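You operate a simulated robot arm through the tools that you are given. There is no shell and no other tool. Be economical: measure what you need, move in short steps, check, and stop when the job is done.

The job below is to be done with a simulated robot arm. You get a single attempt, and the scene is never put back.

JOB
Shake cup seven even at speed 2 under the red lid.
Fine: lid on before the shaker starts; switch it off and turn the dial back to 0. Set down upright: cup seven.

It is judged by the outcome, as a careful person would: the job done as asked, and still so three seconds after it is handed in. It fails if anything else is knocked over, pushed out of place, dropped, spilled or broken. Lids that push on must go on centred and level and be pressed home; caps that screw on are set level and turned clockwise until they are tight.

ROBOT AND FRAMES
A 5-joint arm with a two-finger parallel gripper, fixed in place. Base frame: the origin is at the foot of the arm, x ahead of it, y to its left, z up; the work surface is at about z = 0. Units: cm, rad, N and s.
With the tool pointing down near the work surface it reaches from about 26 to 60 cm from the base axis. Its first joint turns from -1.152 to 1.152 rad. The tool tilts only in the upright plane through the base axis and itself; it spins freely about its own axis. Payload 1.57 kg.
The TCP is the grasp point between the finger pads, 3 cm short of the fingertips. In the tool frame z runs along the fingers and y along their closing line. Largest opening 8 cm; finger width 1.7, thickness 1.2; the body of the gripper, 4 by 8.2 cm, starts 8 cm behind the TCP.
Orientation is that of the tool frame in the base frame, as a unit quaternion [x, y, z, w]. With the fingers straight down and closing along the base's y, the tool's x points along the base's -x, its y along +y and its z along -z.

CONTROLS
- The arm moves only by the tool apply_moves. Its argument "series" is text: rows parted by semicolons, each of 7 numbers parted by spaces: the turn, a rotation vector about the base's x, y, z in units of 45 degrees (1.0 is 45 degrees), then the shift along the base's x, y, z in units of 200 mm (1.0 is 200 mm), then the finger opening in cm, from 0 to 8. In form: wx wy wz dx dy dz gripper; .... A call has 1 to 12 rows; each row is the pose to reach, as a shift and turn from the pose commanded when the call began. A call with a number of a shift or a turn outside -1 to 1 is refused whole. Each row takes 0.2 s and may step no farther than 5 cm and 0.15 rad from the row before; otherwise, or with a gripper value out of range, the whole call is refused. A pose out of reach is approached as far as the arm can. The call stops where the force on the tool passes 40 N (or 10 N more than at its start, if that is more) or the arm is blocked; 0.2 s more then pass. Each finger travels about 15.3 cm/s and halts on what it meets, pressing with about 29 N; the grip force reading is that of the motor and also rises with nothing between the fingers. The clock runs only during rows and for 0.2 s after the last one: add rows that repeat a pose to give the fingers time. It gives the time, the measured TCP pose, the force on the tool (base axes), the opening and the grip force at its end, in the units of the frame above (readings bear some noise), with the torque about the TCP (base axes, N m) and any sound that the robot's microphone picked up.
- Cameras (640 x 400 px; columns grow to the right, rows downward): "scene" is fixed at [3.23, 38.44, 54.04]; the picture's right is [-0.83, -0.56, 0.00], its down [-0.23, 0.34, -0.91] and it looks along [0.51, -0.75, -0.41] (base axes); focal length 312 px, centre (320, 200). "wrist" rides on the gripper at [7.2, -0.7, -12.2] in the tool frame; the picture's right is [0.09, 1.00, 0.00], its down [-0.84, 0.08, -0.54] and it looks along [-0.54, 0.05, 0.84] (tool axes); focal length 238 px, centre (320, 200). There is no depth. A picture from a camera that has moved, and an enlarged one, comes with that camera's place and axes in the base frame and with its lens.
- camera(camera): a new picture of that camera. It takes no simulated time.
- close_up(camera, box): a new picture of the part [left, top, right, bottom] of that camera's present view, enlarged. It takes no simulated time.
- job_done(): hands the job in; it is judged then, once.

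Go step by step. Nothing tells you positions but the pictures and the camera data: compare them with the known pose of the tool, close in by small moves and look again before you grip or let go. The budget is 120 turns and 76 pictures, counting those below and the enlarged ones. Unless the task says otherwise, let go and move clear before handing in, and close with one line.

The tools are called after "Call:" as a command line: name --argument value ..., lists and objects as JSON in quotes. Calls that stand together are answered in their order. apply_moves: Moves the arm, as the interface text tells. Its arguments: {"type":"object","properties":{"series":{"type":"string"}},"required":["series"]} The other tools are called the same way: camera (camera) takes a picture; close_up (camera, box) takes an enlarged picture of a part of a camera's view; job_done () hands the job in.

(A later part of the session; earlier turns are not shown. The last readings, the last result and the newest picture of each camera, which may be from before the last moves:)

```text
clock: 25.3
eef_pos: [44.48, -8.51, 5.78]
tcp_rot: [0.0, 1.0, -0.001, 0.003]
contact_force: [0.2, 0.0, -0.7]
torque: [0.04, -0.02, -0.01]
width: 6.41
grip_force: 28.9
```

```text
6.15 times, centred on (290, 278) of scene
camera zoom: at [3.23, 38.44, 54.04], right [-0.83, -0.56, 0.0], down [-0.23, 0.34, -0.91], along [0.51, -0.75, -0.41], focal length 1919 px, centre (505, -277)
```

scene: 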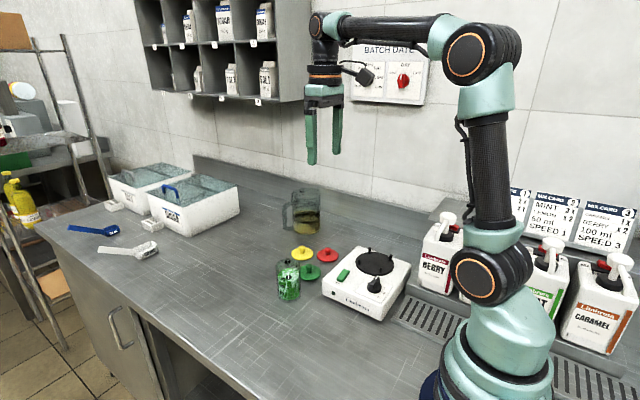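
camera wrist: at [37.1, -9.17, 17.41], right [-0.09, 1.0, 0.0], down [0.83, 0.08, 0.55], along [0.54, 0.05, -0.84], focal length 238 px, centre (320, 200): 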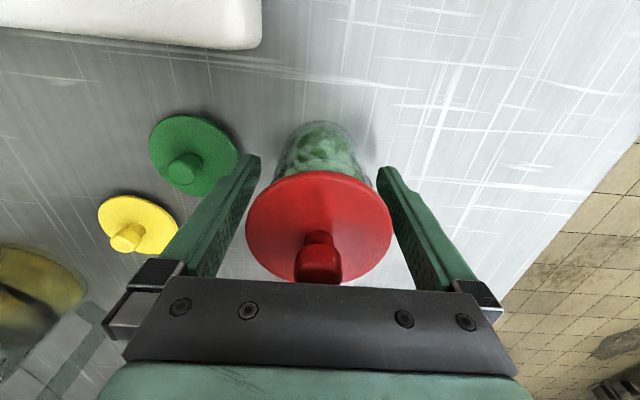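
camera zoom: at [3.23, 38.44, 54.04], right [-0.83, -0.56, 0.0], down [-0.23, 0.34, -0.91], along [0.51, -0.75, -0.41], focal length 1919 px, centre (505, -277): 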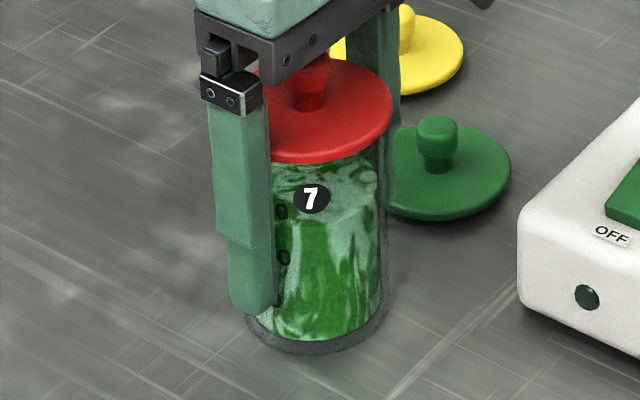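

The cup base seems not to have risen, so the lid probably lifted off it. I'll take a closer look at that gap.

Call:
close_up --camera "scene" --box '[280, 252, 320, 282]'

Call:
close_up --camera "wrist" --box '[260, 90, 400, 190]'

```text
13.33 times, centred on (300, 267) of scene
camera zoom: at [3.23, 38.44, 54.04], right [-0.83, -0.56, 0.0], down [-0.23, 0.34, -0.91], along [0.51, -0.75, -0.41], focal length 4158 px, centre (587, -693)
```

zoom: 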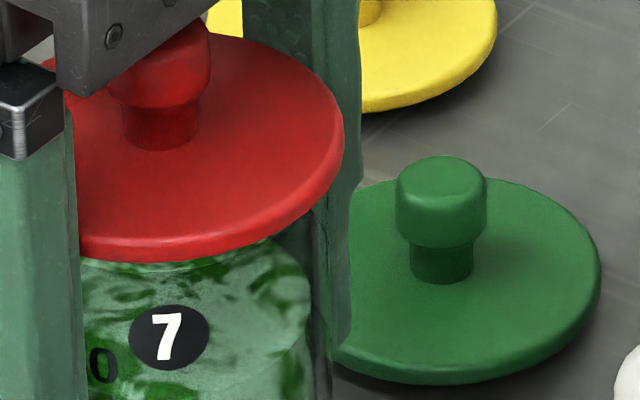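

```text
4.00 times, centred on (330, 140) of wrist
camera zoom: at [37.17, -9.14, 18.0], right [-0.09, 1.0, 0.0], down [0.83, 0.08, 0.55], along [0.55, 0.05, -0.84], focal length 953 px, centre (280, 440)
```

zoom: 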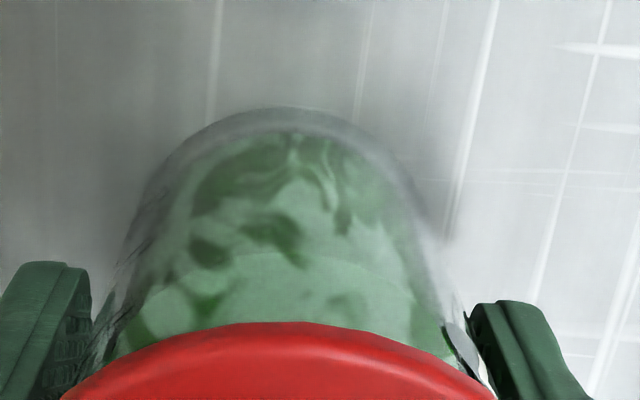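

The lid came up about 0.6 cm while the cup stayed, so it wasn't pressed home. I'm holding it by its rim, level and centred, so I'll lower it back and press further while watching the force.

Call:
apply_moves --series "0 0 0 0 0 -0.015 5; 0 0 0 0 0 -0.03 5; 0 0 0 0 0 -0.04 5; 0 0 0 0 0 -0.04 5"

```text
clock: 26.3
eef_pos: [44.24, -8.61, 5.15]
tcp_rot: [0.0, 1.0, -0.001, 0.004]
contact_force: [-7.2, 1.8, 24.8]
torque: [-0.08, -0.02, -0.05]
width: 6.44
grip_force: 29.1
```

Call:
apply_moves --series "0 0 0 0 0 -0.004 5; 0 0 0 0 0 -0.008 5; 0 0 0 0 0 -0.011 5; 0 0 0 0 0 -0.011 5"

Call:
close_up --camera "scene" --box '[280, 252, 320, 282]'

```text
clock: 27.3
eef_pos: [44.43, -8.68, 5.03]
tcp_rot: [0.0, 1.0, -0.002, 0.006]
contact_force: [1.5, 4.1, 25.9]
torque: [-0.09, -0.09, 0.03]
width: 6.43
grip_force: 29.2
```

```text
13.33 times, centred on (300, 267) of scene
camera zoom: at [3.21, 38.44, 54.04], right [-0.83, -0.56, 0.0], down [-0.23, 0.34, -0.91], along [0.51, -0.75, -0.41], focal length 4158 px, centre (587, -693)
```

zoom: 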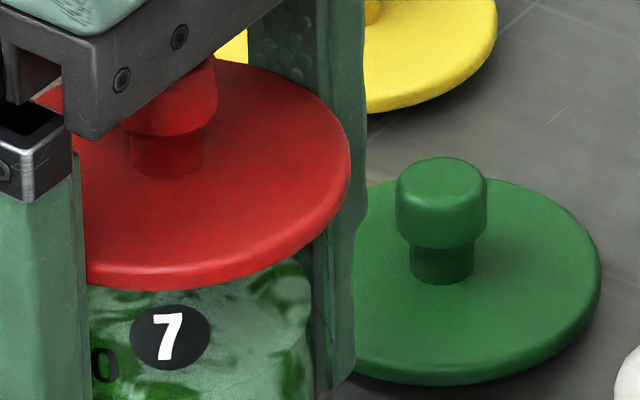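

Same seating height as before. Carrying by the lid isn't dependable, so I'll put the open cup on the shaker holding its wall and fit the lid there. First I'll release the rim and rise.

Call:
apply_moves --series "0 0 0 0 0 0.012 5; 0 0 0 0 0 0.012 8; 0 0 0 0 0 0.012 8; 0 0 0 0 0 0.1 8; 0 0 0 0 0 0.25 8; 0 0 0 0 0 0.4 8; 0 0 0 0 0 0.55 8; 0 0 0 0 0 0.65 8; 0 0 0 0 0 0.65 4; 0 0 0 0 0 0.65 4"

Call:
camera --camera "wrist"

Call:
close_up --camera "scene" --box '[262, 235, 342, 305]'

```text
clock: 29.5
eef_pos: [44.31, -8.79, 17.96]
tcp_rot: [0.0, 1.0, 0.001, 0.004]
contact_force: [-0.4, -1.1, 0.0]
torque: [0.02, 0.02, -0.02]
width: 3.99
grip_force: 0.1
```

```text
26 pictures are left
camera wrist: at [37.15, -9.35, 30.13], right [-0.09, 1.0, 0.0], down [0.83, 0.08, 0.55], along [0.55, 0.05, -0.84], focal length 238 px, centre (320, 200)
```

wrist: 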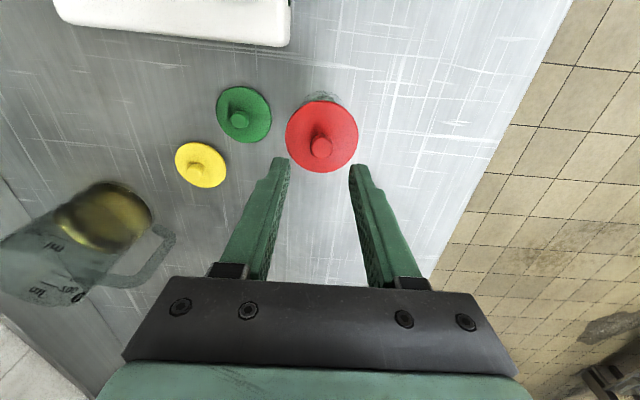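

```text
5.71 times, centred on (302, 270) of scene
camera zoom: at [3.23, 38.44, 54.04], right [-0.83, -0.56, 0.0], down [-0.23, 0.34, -0.91], along [0.51, -0.75, -0.41], focal length 1782 px, centre (423, -200)
```

zoom: 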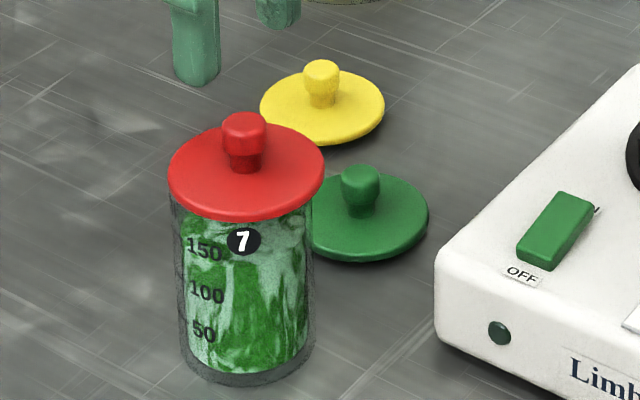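

The knob is centred under the open fingers. I'll correct the tiny tilt, descend, and grip the knob.

Call:
apply_moves --series "0 0.009 0 -0.004 0.002 -0.1 4; 0 0.009 0 -0.004 0.002 -0.2 4; 0 0.009 0 -0.004 0.002 -0.253 4; 0 0.009 0 -0.004 0.002 -0.253 4; 0 0.009 0 -0.004 0.002 -0.253 2; 0 0.009 0 -0.004 0.002 -0.253 0.8; 0 0.009 0 -0.004 0.002 -0.253 0.8"

Call:
close_up --camera "wrist" --box '[240, 100, 400, 200]'

```text
clock: 31.1
eef_pos: [44.32, -8.54, 12.65]
tcp_rot: [0.0, 1.0, 0.0, 0.0]
contact_force: [1.6, -0.2, 0.4]
torque: [0.01, -0.01, 0.0]
width: 1.6
grip_force: 28.9
```

```text
4.00 times, centred on (320, 150) of wrist
camera zoom: at [37.11, -9.21, 24.89], right [-0.09, 1.0, 0.0], down [0.84, 0.08, 0.54], along [0.54, 0.05, -0.84], focal length 953 px, centre (320, 400)
```

zoom: 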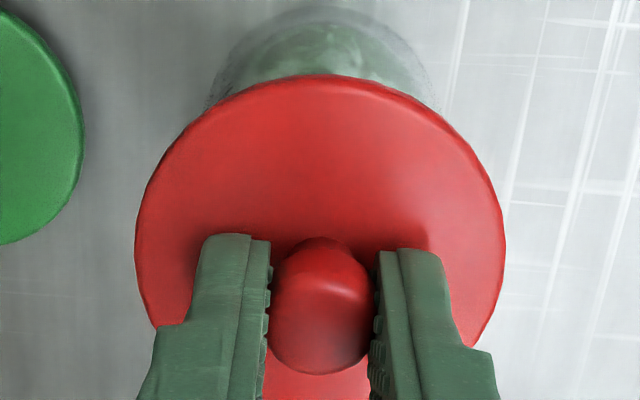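

Good centred grip on the knob. I'll lift the lid 1 cm and note whether the cup comes along.

Call:
apply_moves --series "0 0 0 0 0 0.02 0.8; 0 0 0 0 0 0.04 0.8; 0 0 0 0 0 0.05 0.8; 0 0 0 0 0 0.05 0.8"

Call:
close_up --camera "scene" --box '[262, 240, 326, 306]'

```text
clock: 32.1
eef_pos: [44.28, -8.66, 13.81]
tcp_rot: [0.0, 1.0, 0.0, 0.001]
contact_force: [-0.8, -0.5, -0.6]
torque: [-0.01, -0.02, 0.0]
width: 1.64
grip_force: 28.7
```

```text
6.06 times, centred on (294, 273) of scene
camera zoom: at [3.23, 38.44, 54.04], right [-0.83, -0.56, 0.0], down [-0.23, 0.34, -0.91], along [0.51, -0.75, -0.41], focal length 1890 px, centre (478, -242)
```

zoom: 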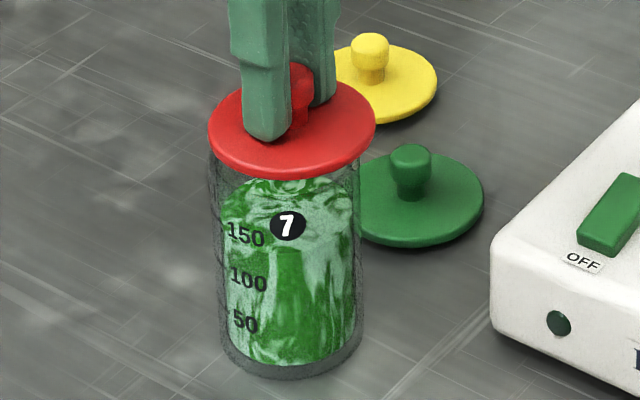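

The lid simply rests or plugs in and lifts off freely. I'll park it at its original clear spot near (45.3, −27.8).

Call:
apply_moves --series "0 0 0 0 0 0.15 0.8; 0 0 0 0.01 -0.15 0.2 0.8; 0 0 0 0.02 -0.38 0.2 0.8; 0 0 0 0.03 -0.6 0.2 0.8; 0 0 0 0.04 -0.8 0.2 0.8; 0 0 0 0.05 -0.96 0.2 0.8; 0 0 0 0.05 -0.96 0.0 0.8; 0 0 0 0.05 -0.96 -0.2 0.8; 0 0 0 0.05 -0.96 -0.35 0.8; 0 0 0 0.05 -0.96 -0.43 0.8; 0 0 0 0.05 -0.96 -0.455 0.8; 0 0 0 0.05 -0.96 -0.455 0.8"

Call:
close_up --camera "scene" --box '[290, 215, 370, 279]'

```text
clock: 34.7
eef_pos: [45.11, -27.97, 4.61]
tcp_rot: [0.0, 1.0, 0.001, 0.0]
contact_force: [0.1, -0.5, 0.0]
torque: [-0.02, -0.01, -0.01]
width: 1.61
grip_force: 29.0
```

```text
6.25 times, centred on (330, 247) of scene
camera zoom: at [3.23, 38.44, 54.04], right [-0.83, -0.56, 0.0], down [-0.23, 0.34, -0.91], along [0.51, -0.75, -0.41], focal length 1949 px, centre (258, -94)
```

zoom: 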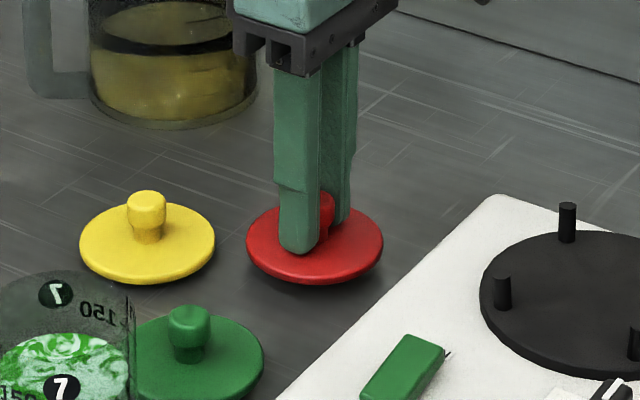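

Just above the surface; lower until contact.

Call:
apply_moves --series "0 0 0 0 0 -0.008 0.8; 0 0 0 0 0 -0.016 0.8; 0 0 0 0 0 -0.022 0.8; 0 0 0 0 0 -0.022 0.8"

```text
clock: 35.7
eef_pos: [45.19, -27.9, 4.31]
tcp_rot: [0.0, 1.0, -0.001, 0.0]
contact_force: [-0.4, 0.0, -1.0]
torque: [0.0, 0.02, 0.01]
width: 1.61
grip_force: 29.3
```

Call:
apply_moves --series "0 0 0 0 0 -0.006 0.8; 0 0 0 0 0 -0.012 0.8; 0 0 0 0 0 -0.018 0.8; 0 0 0 0 0 -0.018 0.8"

```text
clock: 36.7
eef_pos: [45.34, -27.95, 4.03]
tcp_rot: [0.001, 1.0, -0.001, 0.003]
contact_force: [-2.8, -0.2, 24.8]
torque: [0.0, 0.08, -0.04]
width: 1.66
grip_force: 29.1
```

Lid parked. I'll ease off, release, rise and return above the cup with fingers open.

Call:
apply_moves --series "0 0 0 0 0 0.012 0.8; 0 0 0 0 0 0.012 4; 0 0 0 0 0 0.012 4; 0 0 0 0 0 0.2 4; 0 0 0 0 0 0.42 4; 0 0 0 0 0.1 0.6 7; 0 0 0 -0.02 0.3 0.6 8; 0 0 0 -0.03 0.5 0.6 8; 0 0 0 -0.04 0.7 0.6 8; 0 0 0 -0.05 0.88 0.6 8; 0 0 0 -0.05 0.96 0.6 8; 0 0 0 -0.05 0.96 0.6 8"

Call:
camera --camera "wrist"

```text
clock: 39.3
eef_pos: [44.33, -8.66, 16.01]
tcp_rot: [0.0, 1.0, 0.0, 0.0]
contact_force: [-0.9, 0.1, -0.1]
torque: [0.02, -0.04, 0.01]
width: 8.0
grip_force: 0.0
```

```text
21 pictures are left
camera wrist: at [37.11, -9.27, 28.22], right [-0.09, 1.0, 0.0], down [0.84, 0.08, 0.54], along [0.54, 0.05, -0.84], focal length 238 px, centre (320, 200)
```

wrist: 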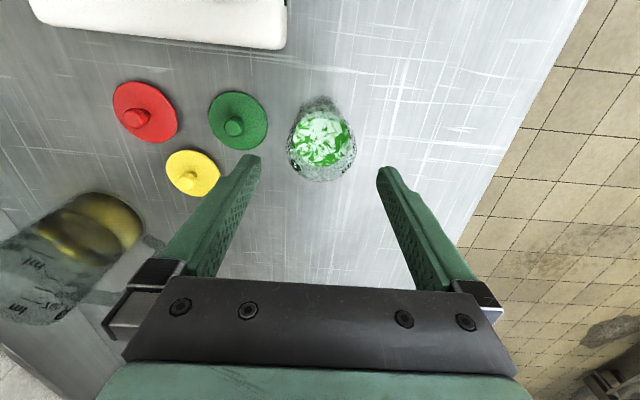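

The cup is centred between the fingers. I'll descend to z≈5.3 and close on its wall.

Call:
apply_moves --series "0 0 0 0.006 0.004 -0.1 8; 0 0 0 0.006 0.004 -0.2 8; 0 0 0 0.006 0.004 -0.3 8; 0 0 0 0.006 0.004 -0.4 8; 0 0 0 0.006 0.004 -0.48 8; 0 0 0 0.006 0.004 -0.535 8; 0 0 0 0.006 0.004 -0.535 7; 0 0 0 0.006 0.004 -0.535 6; 0 0 0 0.006 0.004 -0.535 5; 0 0 0 0.006 0.004 -0.535 5"

```text
clock: 41.5
eef_pos: [44.26, -8.5, 5.15]
tcp_rot: [-0.001, 1.0, 0.0, 0.0]
contact_force: [-0.2, -0.2, -0.3]
torque: [0.0, 0.01, 0.02]
width: 5.79
grip_force: 29.1
```

Gripped the wall at 5.79 cm. I'll lift gently.

Call:
apply_moves --series "0 0 0 0 0 0.015 5; 0 0 0 0 0 0.045 5; 0 0 0 0 0 0.09 5; 0 0 0 0 0 0.14 5; 0 0 0 0 0 0.19 5; 0 0 0 0 0 0.24 5; 0 0 0 0 0 0.29 5; 0 0 0 0 0 0.34 5; 0 0 0 0 0 0.375 5; 0 0 0 0 0 0.395 5; 0 0 0 0 0 0.4 5"

Call:
camera --camera "wrist"

```text
clock: 43.9
eef_pos: [44.24, -8.57, 13.27]
tcp_rot: [0.001, 1.0, 0.0, -0.001]
contact_force: [-0.6, -0.5, -1.2]
torque: [0.0, 0.02, 0.01]
width: 5.79
grip_force: 29.4
```

```text
20 pictures are left
camera wrist: at [37.19, -9.19, 25.52], right [-0.09, 1.0, 0.0], down [0.84, 0.08, 0.54], along [0.54, 0.05, -0.84], focal length 238 px, centre (320, 200)
```

wrist: 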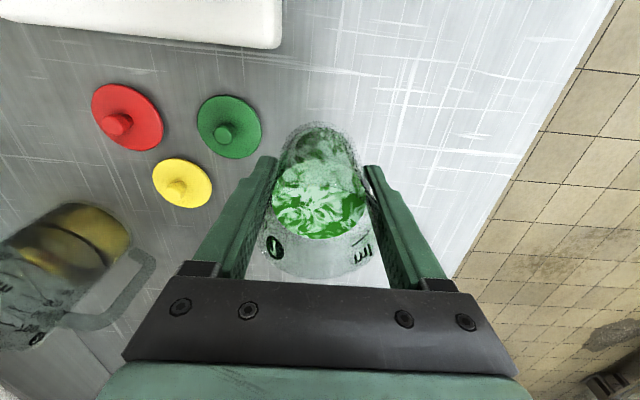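

Cup is up and centred in the grip. I'll carry it slowly toward the disc centre at (29.6, −25.95).

Call:
apply_moves --series "0 0 0 -0.0073 -0.0087 0.01 5; 0 0 0 -0.0293 -0.0348 0.02 5; 0 0 0 -0.0659 -0.0783 0.03 5; 0 0 0 -0.117 -0.139 0.03 5; 0 0 0 -0.168 -0.2 0.03 5; 0 0 0 -0.22 -0.261 0.03 5; 0 0 0 -0.271 -0.322 0.03 5; 0 0 0 -0.322 -0.383 0.03 5; 0 0 0 -0.373 -0.444 0.03 5; 0 0 0 -0.41 -0.487 0.03 5; 0 0 0 -0.432 -0.513 0.03 5; 0 0 0 -0.44 -0.5225 0.03 5"

Call:
apply_moves --series "0 0 0 -0.006 -0.007 0 5; 0 0 0 -0.025 -0.03 0 5; 0 0 0 -0.06 -0.071 0 5; 0 0 0 -0.11 -0.131 0 5; 0 0 0 -0.16 -0.19 0 5; 0 0 0 -0.21 -0.25 0 5; 0 0 0 -0.25 -0.297 0 5; 0 0 0 -0.275 -0.327 0 5; 0 0 0 -0.288 -0.342 0 5; 0 0 0 -0.2925 -0.3475 0 5; 0 0 0 -0.2925 -0.3475 0 5"

Call:
close_up --camera "scene" --box '[320, 200, 420, 300]'

Call:
camera --camera "wrist"

```text
clock: 46.5
eef_pos: [35.61, -18.97, 13.76]
tcp_rot: [0.001, 1.0, 0.001, 0.001]
contact_force: [0.2, 0.0, -1.0]
torque: [0.02, -0.01, 0.01]
width: 5.77
grip_force: 29.1
```

```text
clock: 48.9
eef_pos: [29.68, -25.74, 13.83]
tcp_rot: [-0.001, 1.0, 0.001, 0.0]
contact_force: [0.3, -0.7, -1.2]
torque: [-0.06, 0.01, 0.03]
width: 5.79
grip_force: 28.7
```

```text
4.00 times, centred on (370, 250) of scene
camera zoom: at [3.23, 38.44, 54.04], right [-0.83, -0.56, 0.0], down [-0.23, 0.34, -0.91], along [0.51, -0.75, -0.41], focal length 1248 px, centre (120, 0)
```

zoom: 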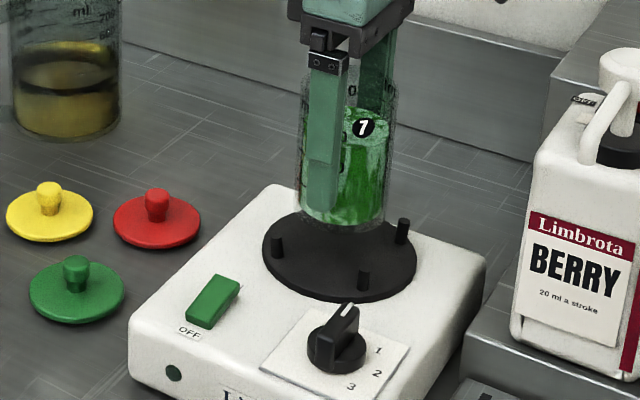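

```text
18 pictures are left
camera wrist: at [22.46, -26.41, 26.05], right [-0.09, 1.0, 0.0], down [0.84, 0.08, 0.54], along [0.54, 0.05, -0.84], focal length 238 px, centre (320, 200)
```

wrist: 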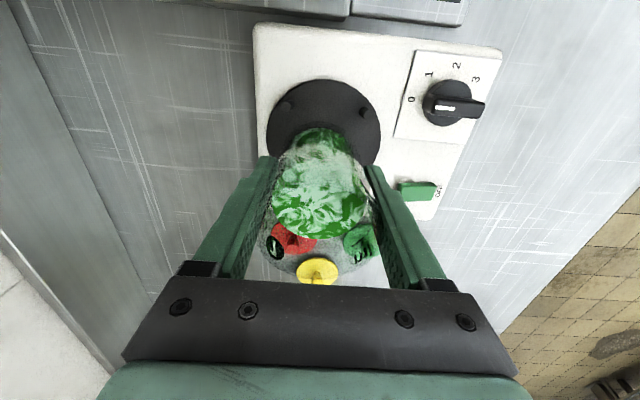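

The cup is over the disc between the pins. I'll shift slightly and lower slowly, finishing with a contact check.

Call:
apply_moves --series "0 0 0 0.003 0.005 -0.02 5; 0 0 0 0.003 0.005 -0.05 5; 0 0 0 0.003 0.005 -0.09 5; 0 0 0 0.003 0.005 -0.125 5; 0 0 0 0.003 0.005 -0.145 5; 0 0 0 0.003 0.005 -0.16 5; 0 0 0 0.003 0.005 -0.16 5"

Call:
close_up --camera "scene" --box '[350, 220, 430, 280]'

```text
clock: 50.5
eef_pos: [29.92, -25.94, 10.91]
tcp_rot: [0.001, 1.0, -0.003, 0.002]
contact_force: [3.3, -1.4, 28.6]
torque: [0.61, -0.33, -0.17]
width: 5.79
grip_force: 29.1
```

```text
6.67 times, centred on (390, 250) of scene
camera zoom: at [3.22, 38.45, 54.03], right [-0.83, -0.56, 0.0], down [-0.23, 0.34, -0.91], along [0.51, -0.75, -0.41], focal length 2079 px, centre (-147, -133)
```

zoom: 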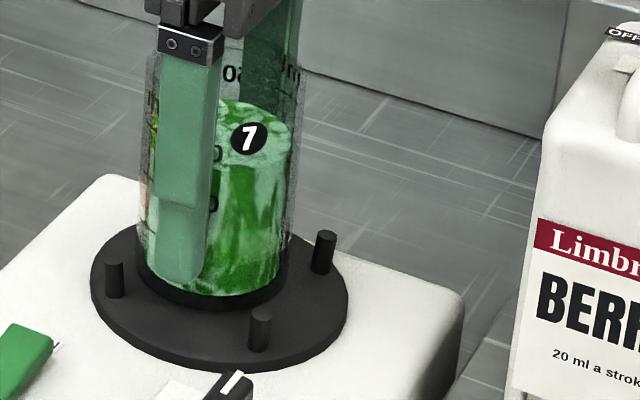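

The cup has touched down on the disc (28 N). I'll ease off a touch, then open.

Call:
apply_moves --series "0 0 0 0 0 0.005 5; 0 0 0 0 0 0.007 5"

Call:
close_up --camera "wrist" --box '[220, 60, 420, 200]'

```text
clock: 51.1
eef_pos: [29.75, -25.88, 10.82]
tcp_rot: [0.001, 1.0, -0.002, 0.0]
contact_force: [6.9, -3.1, 16.7]
torque: [-0.04, -0.76, -0.08]
width: 5.79
grip_force: 28.9
```

```text
2.86 times, centred on (320, 130) of wrist
camera zoom: at [22.64, -26.56, 23.03], right [-0.09, 1.0, 0.0], down [0.84, 0.08, 0.54], along [0.54, 0.05, -0.84], focal length 681 px, centre (320, 400)
```

zoom: 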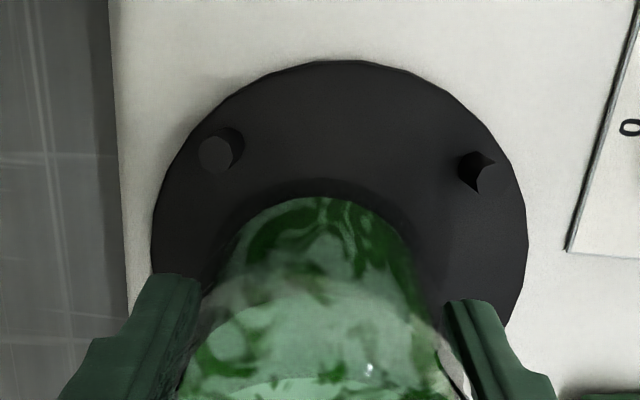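

The cup is about (+0.5, −0.4) off the disc centre. I'll lift slightly, re-centre and set it down.

Call:
apply_moves --series "0 0 0 0 0 0.015 5; 0 0 0 0 0 0.03 5; 0 0 0 -0.012 0.01 0.03 5; 0 0 0 -0.024 0.02 0.03 5; 0 0 0 -0.024 0.02 0.015 5; 0 0 0 -0.024 0.02 0.005 5; 0 0 0 -0.024 0.02 0.003 5; 0 0 0 -0.024 0.02 0.003 5"

Call:
close_up --camera "wrist" --box '[220, 60, 420, 200]'

```text
clock: 52.9
eef_pos: [29.32, -25.37, 10.79]
tcp_rot: [0.0, 1.0, 0.0, -0.001]
contact_force: [-0.2, 0.7, -0.3]
torque: [0.03, -0.01, 0.01]
width: 5.77
grip_force: 28.7
```

```text
2.86 times, centred on (320, 130) of wrist
camera zoom: at [22.12, -25.97, 23.05], right [-0.09, 1.0, 0.0], down [0.84, 0.08, 0.54], along [0.54, 0.05, -0.84], focal length 681 px, centre (320, 400)
```

zoom: 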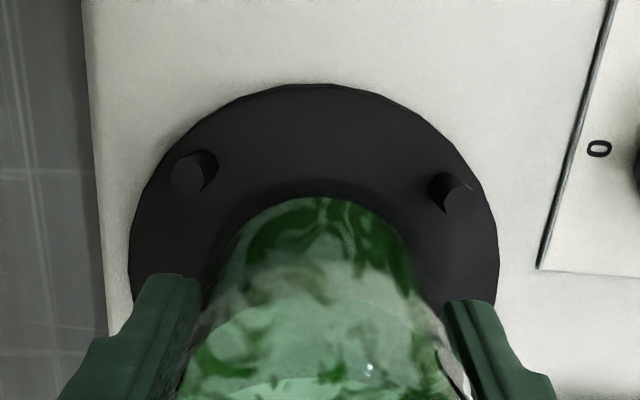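

Now I need −0.25 cm in y; then lower until contact.

Call:
apply_moves --series "0 0 0 0 -0.012 0 5; 0 0 0 0 -0.012 -0.006 5; 0 0 0 0 -0.012 -0.012 5; 0 0 0 0 -0.012 -0.018 5; 0 0 0 0 -0.012 -0.018 5"

```text
clock: 54.1
eef_pos: [29.33, -25.74, 10.64]
tcp_rot: [0.001, 1.0, -0.001, 0.002]
contact_force: [2.5, 6.1, 29.2]
torque: [0.77, -0.28, -0.08]
width: 5.77
grip_force: 29.0
```

Call:
apply_moves --series "0 0 0 0 0 0.006 5; 0 0 0 0 0 0.009 5; 0 0 0 0 0 0.009 5.6; 0 0 0 0 0 0.009 6; 0 0 0 0 0 0.009 7; 0 0 0 0 0 0.009 8; 0 0 0 0 0 0.009 8"

Call:
close_up --camera "scene" --box '[350, 210, 430, 280]'

```text
clock: 55.7
eef_pos: [29.23, -25.61, 10.64]
tcp_rot: [-0.001, 1.0, 0.0, 0.0]
contact_force: [-0.5, -0.8, 1.2]
torque: [0.01, 0.02, 0.01]
width: 8.02
grip_force: 0.0
```

```text
5.71 times, centred on (390, 245) of scene
camera zoom: at [3.23, 38.44, 54.04], right [-0.83, -0.56, 0.0], down [-0.23, 0.34, -0.91], along [0.51, -0.75, -0.41], focal length 1782 px, centre (-80, -57)
```

zoom: 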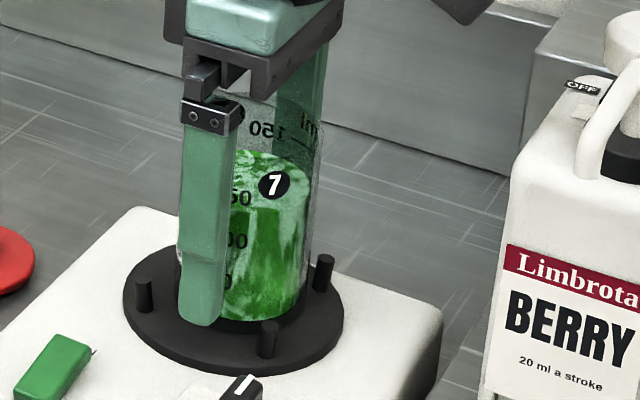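

The cup stands upright on the disc. I'll rise and go back for the red lid.

Call:
apply_moves --series "0 0 0 0 0 0.15 8; 0 0 0 0 0 0.35 8; 0 0 0 0 0 0.48 8; 0 0 0 0.15 -0.02 0.48 6; 0 0 0 0.38 -0.05 0.48 4; 0 0 0 0.6 -0.09 0.48 4; 0 0 0 0.79 -0.1135 0.4 4; 0 0 0 0.8 -0.1135 0.2 4; 0 0 0 0.8 -0.1135 0.0 4; 0 0 0 0.8 -0.1135 -0.15 4; 0 0 0 0.8 -0.1135 -0.15 4"

Call:
camera --camera "wrist"

```text
clock: 58.1
eef_pos: [45.5, -27.93, 7.56]
tcp_rot: [0.001, 1.0, 0.0, 0.0]
contact_force: [0.3, 0.1, 0.4]
torque: [-0.04, 0.03, -0.03]
width: 4.0
grip_force: 0.2
```

```text
13 pictures are left
camera wrist: at [38.29, -28.61, 19.78], right [-0.09, 1.0, 0.0], down [0.84, 0.08, 0.54], along [0.54, 0.05, -0.84], focal length 238 px, centre (320, 200)
```

wrist: 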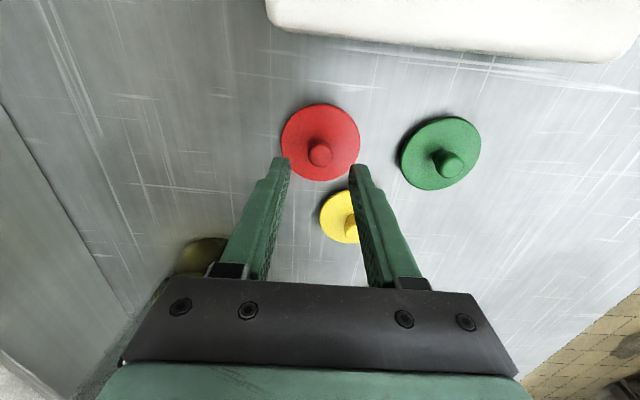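

The knob is close to centred (about 0.2 cm −x). I'll descend and grip.

Call:
apply_moves --series "0 0 0 -0.01 -0.003 -0.08 4; 0 0 0 -0.01 -0.003 -0.168 4; 0 0 0 -0.01 -0.003 -0.168 4; 0 0 0 -0.01 -0.003 -0.168 2; 0 0 0 -0.01 -0.003 -0.168 0.8; 0 0 0 -0.01 -0.003 -0.168 0.8"

Call:
apply_moves --series "0 0 0 0 0 0.15 0.8; 0 0 0 0 0 0.35 0.8; 0 0 0 0 0 0.55 0.8; 0 0 0 0 0 0.75 0.8; 0 0 0 0 0 0.85 0.8; 0 0 0 -0.2 0.02 0.85 0.8; 0 0 0 -0.2 0.02 0.85 0.8"

Call:
camera --camera "wrist"

```text
clock: 59.5
eef_pos: [45.19, -28.1, 4.35]
tcp_rot: [0.0, 1.0, 0.0, -0.001]
contact_force: [0.0, 0.1, 0.5]
torque: [-0.02, -0.02, 0.0]
width: 1.64
grip_force: 28.6
```

```text
clock: 61.1
eef_pos: [40.84, -27.42, 21.62]
tcp_rot: [0.0, 1.0, 0.0, 0.0]
contact_force: [-0.7, 0.7, 0.6]
torque: [0.0, 0.0, 0.04]
width: 1.64
grip_force: 28.9
```

```text
12 pictures are left
camera wrist: at [33.71, -28.09, 33.84], right [-0.09, 1.0, 0.0], down [0.84, 0.08, 0.54], along [0.54, 0.05, -0.84], focal length 238 px, centre (320, 200)
```

wrist: 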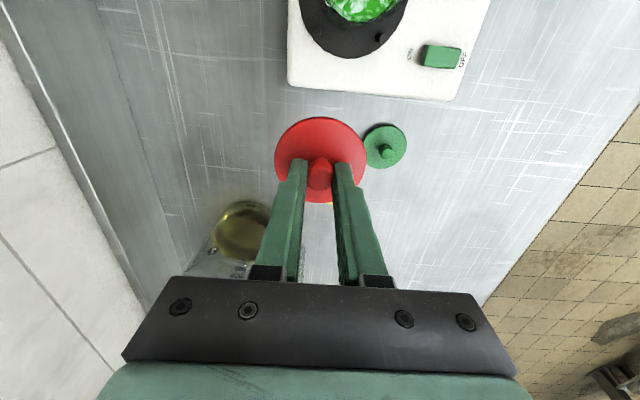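

The lid is held with its centre about −0.2 cm in x. I'll move so the wrist camera looks straight down on the cup to measure its location.

Call:
apply_moves --series "0 0 0 -0.1 0.04 0.05 0.8; 0 0 0 -0.21 0.085 0.05 0.8; 0 0 0 -0.21 0.085 0.05 0.8; 0 0 0 -0.21 0.085 0.05 0.8"

Call:
close_up --camera "wrist" --box '[220, 0, 420, 125]'

```text
clock: 62.1
eef_pos: [36.42, -25.59, 22.37]
tcp_rot: [0.0, 1.0, 0.0, -0.001]
contact_force: [1.0, -0.2, -0.3]
torque: [-0.01, -0.01, 0.0]
width: 1.63
grip_force: 29.5
```

```text
3.20 times, centred on (320, 62) of wrist
camera zoom: at [29.31, -26.26, 34.64], right [-0.09, 1.0, 0.0], down [0.84, 0.08, 0.54], along [0.54, 0.05, -0.84], focal length 763 px, centre (320, 640)
```

zoom: 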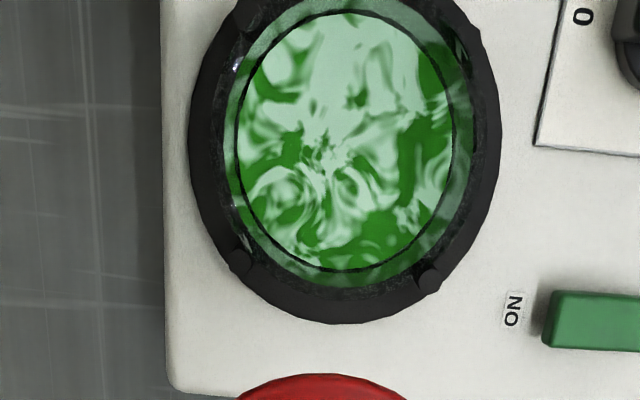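

The cup is at about (29.3, −25.67), matching the release point. I'll move the lid over it and come down to about 1 cm above the rim.

Call:
apply_moves --series "0 0 0 -0.12 0 0 0.8; 0 0 0 -0.25 -0.001 0 0.8; 0 0 0 -0.346 -0.002 0 0.8; 0 0 0 -0.346 -0.002 -0.08 0.8; 0 0 0 -0.346 -0.002 -0.16 0.8; 0 0 0 -0.346 -0.002 -0.16 0.8; 0 0 0 -0.346 -0.002 -0.16 0.8"

Call:
close_up --camera "scene" --box '[350, 200, 430, 270]'

```text
clock: 63.7
eef_pos: [29.89, -25.83, 19.25]
tcp_rot: [0.0, 1.0, -0.002, 0.001]
contact_force: [-0.9, 0.1, 20.1]
torque: [0.04, -0.42, 0.0]
width: 1.62
grip_force: 28.5
```

```text
5.71 times, centred on (390, 235) of scene
camera zoom: at [3.22, 38.45, 54.03], right [-0.83, -0.56, 0.0], down [-0.23, 0.34, -0.91], along [0.51, -0.75, -0.41], focal length 1782 px, centre (-80, 0)
```

zoom: 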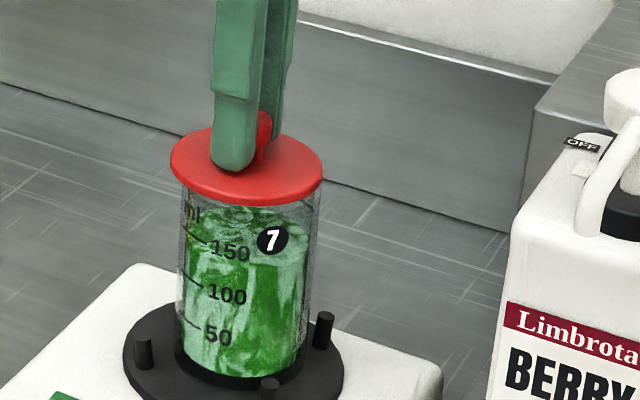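

There's contact 1 cm earlier than expected, with torque showing the lid's plug catching on the +x side. I'll lift, shift −0.25 in x and try again gently.

Call:
apply_moves --series "0 0 0 0 0 0.015 0.8; 0 0 0 0 0 0.025 0.8; 0 0 0 -0.0125 0 0.025 0.8; 0 0 0 -0.0125 0 0.025 0.8; 0 0 0 -0.0125 0 0.012 0.8; 0 0 0 -0.0125 0 0.004 0.8; 0 0 0 -0.0125 0 0 0.8; 0 0 0 -0.0125 0 0 0.8"

```text
clock: 65.5
eef_pos: [29.57, -25.99, 19.09]
tcp_rot: [0.0, 1.0, 0.0, 0.001]
contact_force: [0.5, 0.7, -1.0]
torque: [0.02, 0.0, -0.01]
width: 1.63
grip_force: 29.7
```

Free now at the same height. I'll lower further.

Call:
apply_moves --series "0 0 0 0 0 -0.008 0.8; 0 0 0 0 0 -0.016 0.8; 0 0 0 0 0 -0.022 0.8; 0 0 0 0 0 -0.022 0.8"

```text
clock: 66.5
eef_pos: [29.76, -25.98, 18.62]
tcp_rot: [0.0, 1.0, -0.001, 0.002]
contact_force: [-2.1, 3.8, 23.6]
torque: [0.07, 0.15, 0.01]
width: 1.67
grip_force: 28.9
```

Call:
close_up --camera "scene" --box '[360, 210, 420, 260]'

```text
8.00 times, centred on (390, 235) of scene
camera zoom: at [3.22, 38.45, 54.03], right [-0.83, -0.56, 0.0], down [-0.23, 0.34, -0.91], along [0.51, -0.75, -0.41], focal length 2495 px, centre (-240, -80)
```

zoom: 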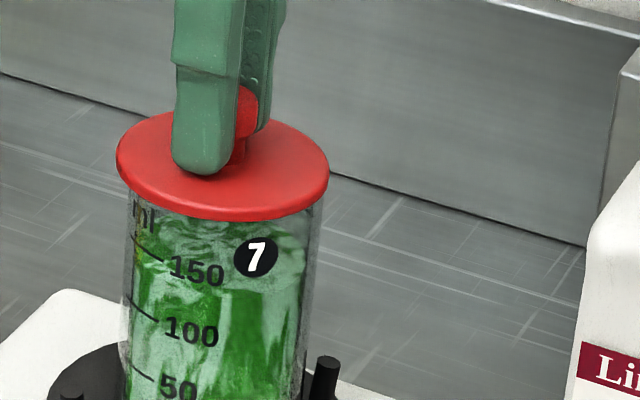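

The lid is centred but appears about 0.3 cm short of its earlier seated depth. I'll press further.

Call:
apply_moves --series "0 0 0 0 0 -0.004 0.8; 0 0 0 0 0 -0.008 0.8; 0 0 0 0 0 -0.012 0.8; 0 0 0 0 0 -0.012 0.8"

```text
clock: 67.5
eef_pos: [29.73, -25.92, 18.48]
tcp_rot: [0.0, 1.0, -0.002, 0.001]
contact_force: [-0.5, 4.8, 34.4]
torque: [0.13, 0.2, -0.06]
width: 1.65
grip_force: 29.4
```

Contact is now nearly central. I'll release, rise, close the fingers and press on the knob top as before; the contact height will show the seating depth.

Call:
apply_moves --series "0 0 0 0 0 0.012 0.8; 0 0 0 0 0 0.014 3; 0 0 0 0 0 0.014 4; 0 0 0 0 0 0.1 4; 0 0 0 -0.005 0 0.2 4; 0 0 0 -0.005 0 0.2 2; 0 0 0 -0.005 0 0.2 0; 0 0 0 -0.005 0 0.15 0; 0 0 0 -0.005 0 0.12 0; 0 0 0 -0.005 0 0.12 0"

Call:
apply_moves --series "0 0 0 0 0 -0.01 0; 0 0 0 0 0 -0.02 0; 0 0 0 0 0 -0.03 0; 0 0 0 0 0 -0.038 0; 0 0 0 0 0 -0.044 0; 0 0 0 0 0 -0.05 0; 0 0 0 0 0 -0.056 0; 0 0 0 0 0 -0.062 0; 0 0 0 0 0 -0.07 0"

Call:
close_up --camera "scene" --box '[360, 210, 420, 260]'

```text
clock: 69.7
eef_pos: [29.59, -25.99, 20.82]
tcp_rot: [0.0, 1.0, 0.001, 0.001]
contact_force: [0.4, -0.3, -0.3]
torque: [-0.02, 0.01, 0.05]
width: 0.0
grip_force: 21.7
```

```text
clock: 70.4
eef_pos: [29.82, -26.08, 20.73]
tcp_rot: [0.0, 1.0, -0.004, 0.004]
contact_force: [-1.2, 0.8, 7.6]
torque: [0.0, 0.11, -0.01]
width: 0.0
grip_force: 21.2
stopped in row 3: the force on the tool passed its limit at 46 N (the readings are from after the stop); the commanded pose is now the measured one
```

```text
8.00 times, centred on (390, 235) of scene
camera zoom: at [3.22, 38.44, 54.03], right [-0.83, -0.56, 0.0], down [-0.23, 0.34, -0.91], along [0.51, -0.75, -0.41], focal length 2495 px, centre (-240, -80)
```

zoom: 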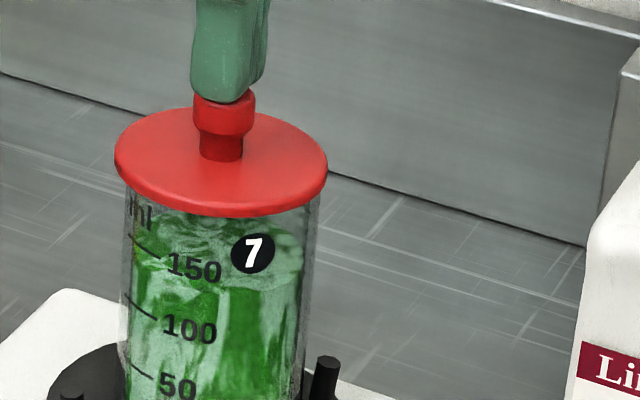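

The lid is level and centred. I'll ramp the pressing force gradually, centred on the knob, to make sure it goes home.

Call:
apply_moves --series "0 0 0 0 0 -0.005 0; 0 0 0 0 0 -0.009 0; 0 0 0 0 0 -0.012 0; 0 0 0 0 0 -0.012 0"

```text
clock: 71.3
eef_pos: [29.9, -26.04, 20.66]
tcp_rot: [0.0, 1.0, -0.005, 0.006]
contact_force: [-2.2, 1.2, 7.3]
torque: [0.05, 0.12, 0.02]
width: 0.0
grip_force: 21.5
stopped in row 4: the force on the tool passed its limit at 42 N (the readings are from after the stop); the commanded pose is now the measured one
```

Call:
apply_moves --series "0 0 0 0 0 -0.004 0; 0 0 0 0 0 -0.007 0; 0 0 0 0 0 -0.009 0; 0 0 0 0 0 -0.009 0"

Call:
apply_moves --series "0 0 0 0 0 -0.001 0; 0 0 0 0 0 -0.002 0; 0 0 0 0 0 -0.003 0; 0 0 0 0 0 -0.003 0"

```text
clock: 72.2
eef_pos: [29.7, -26.32, 20.71]
tcp_rot: [0.001, 1.0, -0.007, 0.007]
contact_force: [-1.7, 1.2, 8.9]
torque: [0.03, 0.09, 0.0]
width: 0.0
grip_force: 22.0
stopped in row 4: the force on the tool passed its limit at 41 N (the readings are from after the stop); the commanded pose is now the measured one
```

```text
clock: 73.2
eef_pos: [29.86, -26.29, 20.66]
tcp_rot: [0.0, 1.0, -0.007, 0.008]
contact_force: [-5.7, 6.4, 39.2]
torque: [0.26, 0.39, -0.03]
width: 0.0
grip_force: 21.1
```

Call:
apply_moves --series "0 0 0 0.003 0.006 -0.001 0; 0 0 0 0.003 0.006 -0.002 0; 0 0 0 0.003 0.006 -0.003 0; 0 0 0 0.003 0.006 -0.003 0"

Call:
close_up --camera "scene" --box '[360, 210, 420, 260]'

```text
clock: 74.2
eef_pos: [29.87, -26.28, 20.71]
tcp_rot: [0.001, 1.0, -0.008, 0.008]
contact_force: [-7.9, 4.1, 40.5]
torque: [0.18, 0.47, -0.01]
width: 0.0
grip_force: 21.7
```

```text
8.00 times, centred on (390, 235) of scene
camera zoom: at [3.21, 38.45, 54.03], right [-0.83, -0.56, 0.0], down [-0.23, 0.34, -0.91], along [0.51, -0.75, -0.41], focal length 2495 px, centre (-240, -80)
```

zoom: 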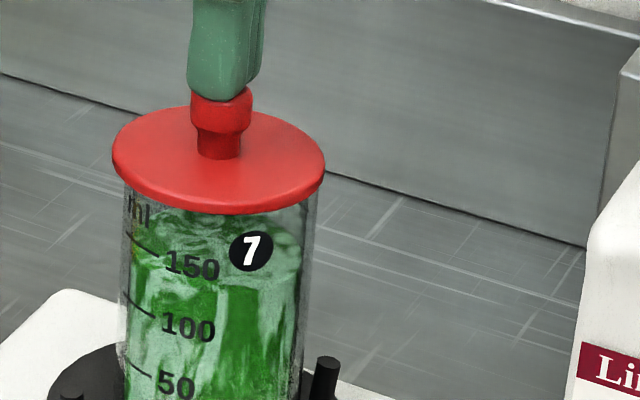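

The lid may still sit slightly high, so I'll regrip the knob, squared up, and re-seat it by feel. First I'll back off, level the tool and inspect once.

Call:
apply_moves --series "0 0 0 0 0 0.03 0; 0.01 0.01 0 0 0 0.1 0; 0.02 0.02 0 0 0 0.18 2; 0.02 0.02 0 0 0 0.18 4; 0.02 0.02 0 0 0 0.18 4; 0.02 0.02 0 0 0 0.18 4"

Call:
camera --camera "wrist"

```text
clock: 75.6
eef_pos: [30.03, -26.08, 24.22]
tcp_rot: [0.001, 1.0, 0.002, -0.001]
contact_force: [-0.1, 0.5, 0.3]
torque: [0.0, 0.05, -0.01]
width: 4.01
grip_force: 0.1
```

```text
6 pictures are left
camera wrist: at [22.83, -26.74, 36.48], right [-0.09, 1.0, 0.0], down [0.84, 0.07, 0.54], along [0.54, 0.05, -0.84], focal length 238 px, centre (320, 200)
```

wrist: 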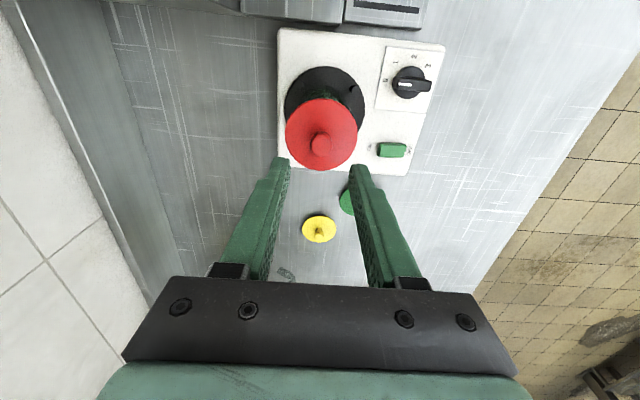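

I'll shift −0.3 in x, descend and regrip the knob.

Call:
apply_moves --series "0 0 0 -0.015 0 -0.1 4; 0 0 0 -0.015 0 -0.2 4; 0 0 0 -0.015 0 -0.265 4; 0 0 0 -0.015 0 -0.265 4; 0 0 0 -0.015 0 -0.265 2; 0 0 0 -0.015 0 -0.265 0.8; 0 0 0 -0.015 0 -0.265 0.8"

Call:
apply_moves --series "0 0 0 0 0 -0.006 0.8; 0 0 0 0 0 -0.012 0.8; 0 0 0 0 0 -0.012 0.8"

```text
clock: 77.2
eef_pos: [29.54, -26.12, 18.79]
tcp_rot: [0.001, 1.0, 0.002, -0.001]
contact_force: [0.2, -0.7, -0.6]
torque: [0.03, 0.01, -0.01]
width: 1.65
grip_force: 28.9
```

```text
clock: 78.0
eef_pos: [29.64, -26.12, 18.83]
tcp_rot: [0.0, 1.0, 0.0, 0.0]
contact_force: [-2.1, 4.2, 23.5]
torque: [0.08, 0.13, 0.0]
width: 1.65
grip_force: 29.6
```

Using the cup's 150/100 ml marks as a scale, the lid sits at the same depth as when seated on the counter, and the contact is central. So it is home after the 46 N press; I'll release and rise.

Call:
apply_moves --series "0 0 0 0 0 0.01 0.8; 0 0 0 0 0 0.012 3; 0 0 0 0 0 0.012 4; 0 0 0 0 0 0.1 4; 0 0 0 0 0 0.25 4; 0 0 0 0 0.15 0.3 4; 0 0 0 -0.05 0.35 0.3 3; 0 0 0 -0.15 0.5 0.3 3; 0 0 0 -0.2 0.5 0.3 3"

Call:
apply_moves --series "0 0 -0.18 0 0 0 3; 0 0 -0.36 0 0 0 3; 0 0 -0.54 0 0 0 3; 0 0 -0.72 0 0 0 3; 0 0 -0.9 0 0 0 3; 0 0 -1 0 0 0 3; 0 0 -1 0 0 0 3"

Call:
apply_moves --series "0 0 -0.18 0 0 0 3; 0 0 -0.36 0 0 0 3; 0 0 -0.54 0 0 0 3; 0 0 -0.72 0 0 -0.1 3; 0 0 -0.9 0 0 -0.25 3; 0 0 -1 0 0 -0.35 3; 0 0 -1 0 0 -0.35 3"

Call:
camera --camera "wrist"

```text
clock: 80.0
eef_pos: [25.6, -15.86, 24.47]
tcp_rot: [0.001, 1.0, 0.0, -0.001]
contact_force: [-0.7, 0.6, 0.2]
torque: [0.0, 0.02, 0.0]
width: 3.0
grip_force: 0.0
```

```text
clock: 81.6
eef_pos: [25.52, -16.05, 24.49]
tcp_rot: [0.384, 0.923, 0.001, -0.002]
contact_force: [-0.3, 0.9, -0.7]
torque: [0.02, -0.01, 0.01]
width: 3.02
grip_force: 0.1
```

```text
clock: 83.2
eef_pos: [25.42, -15.85, 17.59]
tcp_rot: [0.709, 0.706, 0.0, 0.001]
contact_force: [-0.2, -0.3, 0.7]
torque: [0.02, 0.03, 0.03]
width: 3.0
grip_force: 0.1
```

```text
5 pictures are left
camera wrist: at [24.76, -8.65, 29.85], right [1.0, 0.09, 0.0], down [0.07, -0.84, 0.54], along [0.05, -0.54, -0.84], focal length 238 px, centre (320, 200)
```

wrist: 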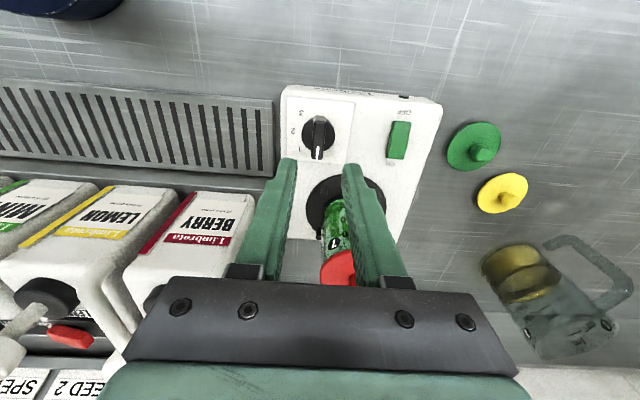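

The dial is at about (25.3, −16.1) and the fingers close along x across its bar. I'll descend to z≈9.3 and grip the bar.

Call:
apply_moves --series "0 0 0 -0.005 -0.015 -0.15 3; 0 0 0 -0.005 -0.015 -0.3 3; 0 0 0 -0.005 -0.015 -0.38 3; 0 0 0 -0.005 -0.015 -0.415 3; 0 0 0 -0.005 -0.015 -0.415 3; 0 0 0 -0.005 -0.015 -0.415 1.5; 0 0 0 -0.005 -0.015 -0.415 0.6; 0 0 0 -0.005 -0.015 -0.415 0.6"

```text
clock: 85.0
eef_pos: [25.44, -16.24, 9.24]
tcp_rot: [0.707, 0.707, 0.0, -0.002]
contact_force: [-9.9, 0.7, -4.1]
torque: [0.06, 0.11, -0.01]
width: 1.46
grip_force: 4.9
```

Call:
apply_moves --series "0 0 0 -0.003 0 0 0.6; 0 0 0 -0.006 0 0 0.6; 0 0 0 -0.006 0 0 0.6"

Call:
close_up --camera "wrist" --box '[250, 90, 390, 200]'

```text
clock: 85.8
eef_pos: [25.36, -16.37, 9.31]
tcp_rot: [0.708, 0.706, 0.0, 0.0]
contact_force: [-8.6, 4.2, -2.0]
torque: [0.1, 0.25, 0.01]
width: 1.4
grip_force: 4.2
```

```text
3.64 times, centred on (320, 145) of wrist
camera zoom: at [24.75, -9.01, 21.5], right [1.0, 0.09, 0.0], down [0.08, -0.84, 0.54], along [0.05, -0.54, -0.84], focal length 867 px, centre (320, 400)
```

zoom: 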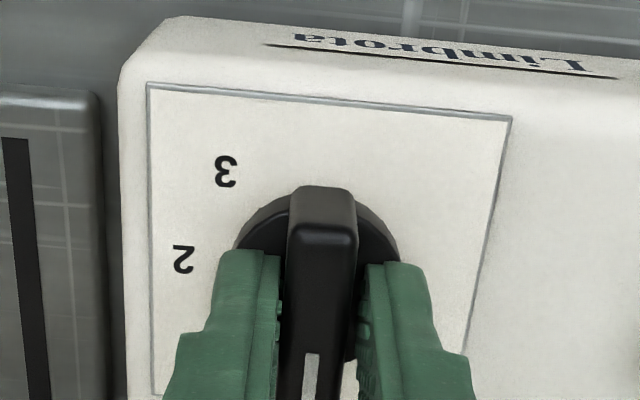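

The bar is between the fingers but the tool is pushed toward −x. I'll re-centre and close fully.

Call:
apply_moves --series "0 0 0 -0.006 0.004 0 0; 0 0 0 -0.012 0.004 0 0; 0 0 0 -0.015 0.004 0 0; 0 0 0 -0.015 0.004 0 0"

```text
clock: 86.8
eef_pos: [25.3, -16.23, 9.24]
tcp_rot: [0.706, 0.708, 0.002, 0.003]
contact_force: [21.5, 17.1, -8.8]
torque: [0.45, 0.11, -0.08]
width: 1.17
grip_force: 29.3
```

Call:
apply_moves --series "0 0 0 0.003 0.003 0 0; 0 0 0 0.007 0.006 0 0; 0 0 0 0.007 0.006 0 0"

```text
clock: 87.6
eef_pos: [25.39, -16.27, 9.38]
tcp_rot: [0.708, 0.706, 0.001, 0.004]
contact_force: [6.8, -19.1, -19.7]
torque: [-0.41, 0.47, -0.02]
width: 1.18
grip_force: 29.3
```

Call:
apply_moves --series "0 0 0 0.002 -0.003 -0.002 0; 0 0 0 0.003 -0.003 -0.004 0; 0 0 0 0.003 -0.003 -0.004 0"

```text
clock: 88.4
eef_pos: [25.33, -16.2, 9.36]
tcp_rot: [0.708, 0.706, 0.0, 0.003]
contact_force: [-2.4, -14.1, 24.3]
torque: [-0.3, 0.62, 0.0]
width: 1.21
grip_force: 29.3
```

Call:
apply_moves --series "0 0 -0.1 0 -0.002 0.002 0; 0 0 -0.2 0 -0.002 0.002 0; 0 0 -0.3 0 -0.002 0.002 0; 0 0 -0.3 0 -0.002 0.002 0"

```text
clock: 89.4
eef_pos: [25.23, -16.29, 9.45]
tcp_rot: [0.785, 0.62, 0.001, 0.002]
contact_force: [21.4, 17.6, 16.3]
torque: [0.42, 0.11, -0.02]
width: 1.15
grip_force: 29.2
```

Call:
apply_moves --series "0 0 0 0.003 0.002 -0.002 0; 0 0 -0.15 0.003 0.002 -0.002 0; 0 0 -0.3 0.003 0.002 -0.002 0; 0 0 -0.45 0.003 0.002 -0.002 0; 0 0 -0.45 0.003 0.002 -0.002 0"

```text
clock: 90.6
eef_pos: [25.22, -16.28, 9.19]
tcp_rot: [0.883, 0.469, 0.001, 0.003]
contact_force: [-2.5, -12.7, 18.8]
torque: [0.1, 0.46, -0.02]
width: 1.17
grip_force: 28.3
```

Dial is turned about 34°; continuing clockwise.

Call:
apply_moves --series "0 0 -0.15 0 -0.001 0.001 0; 0 0 -0.3 0 -0.001 0.001 0; 0 0 -0.45 0 -0.001 0.001 0; 0 0 -0.6 0 -0.001 0.001 0; 0 0 -0.6 0 -0.001 0.001 0"

```text
clock: 91.8
eef_pos: [25.21, -16.29, 9.28]
tcp_rot: [0.968, 0.252, 0.002, 0.002]
contact_force: [9.6, 7.8, 0.2]
torque: [0.58, -0.33, -0.03]
width: 1.18
grip_force: 29.3
```

Call:
apply_moves --series "0 0 -0.15 0.001 0.001 0 0; 0 0 -0.3 0.001 0.001 0 0; 0 0 -0.45 0.001 0.001 0 0; 0 0 -0.6 0.001 0.001 0 0; 0 0 -0.65 0.001 0.001 0 0; 0 0 -0.65 0.001 0.001 0 0"

```text
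clock: 93.2
eef_pos: [25.3, -16.23, 9.5]
tcp_rot: [1.0, -0.003, -0.001, -0.001]
contact_force: [-11.8, -20.1, -26.2]
torque: [-0.35, 0.26, 0.0]
width: 1.21
grip_force: 29.1
```

Turned 90° to point at 2. I'll release, rise, and verify with one picture.

Call:
apply_moves --series "0 0 0 0 0 0 1.8; 0 0 0 0 0 0 3; 0 0 0 0 0 0 3; 0 0 0 0 0 0.1 3; 0 0 0 0 0 0.3 3; 0 0 0 0 0 0.4 3; 0 0 0 0 0 0.4 3"

Call:
close_up --camera "scene" --box '[320, 200, 420, 320]'

```text
clock: 94.8
eef_pos: [25.35, -16.35, 17.33]
tcp_rot: [1.0, 0.0, 0.001, 0.001]
contact_force: [0.7, 0.8, -1.1]
torque: [-0.01, 0.01, -0.04]
width: 3.02
grip_force: 0.0
```

```text
3.33 times, centred on (370, 260) of scene
camera zoom: at [3.22, 38.44, 54.04], right [-0.83, -0.56, 0.0], down [-0.23, 0.34, -0.91], along [0.51, -0.75, -0.41], focal length 1040 px, centre (153, 0)
```

zoom: 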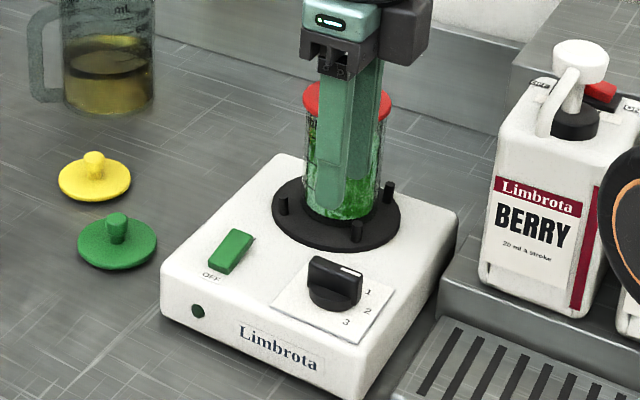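

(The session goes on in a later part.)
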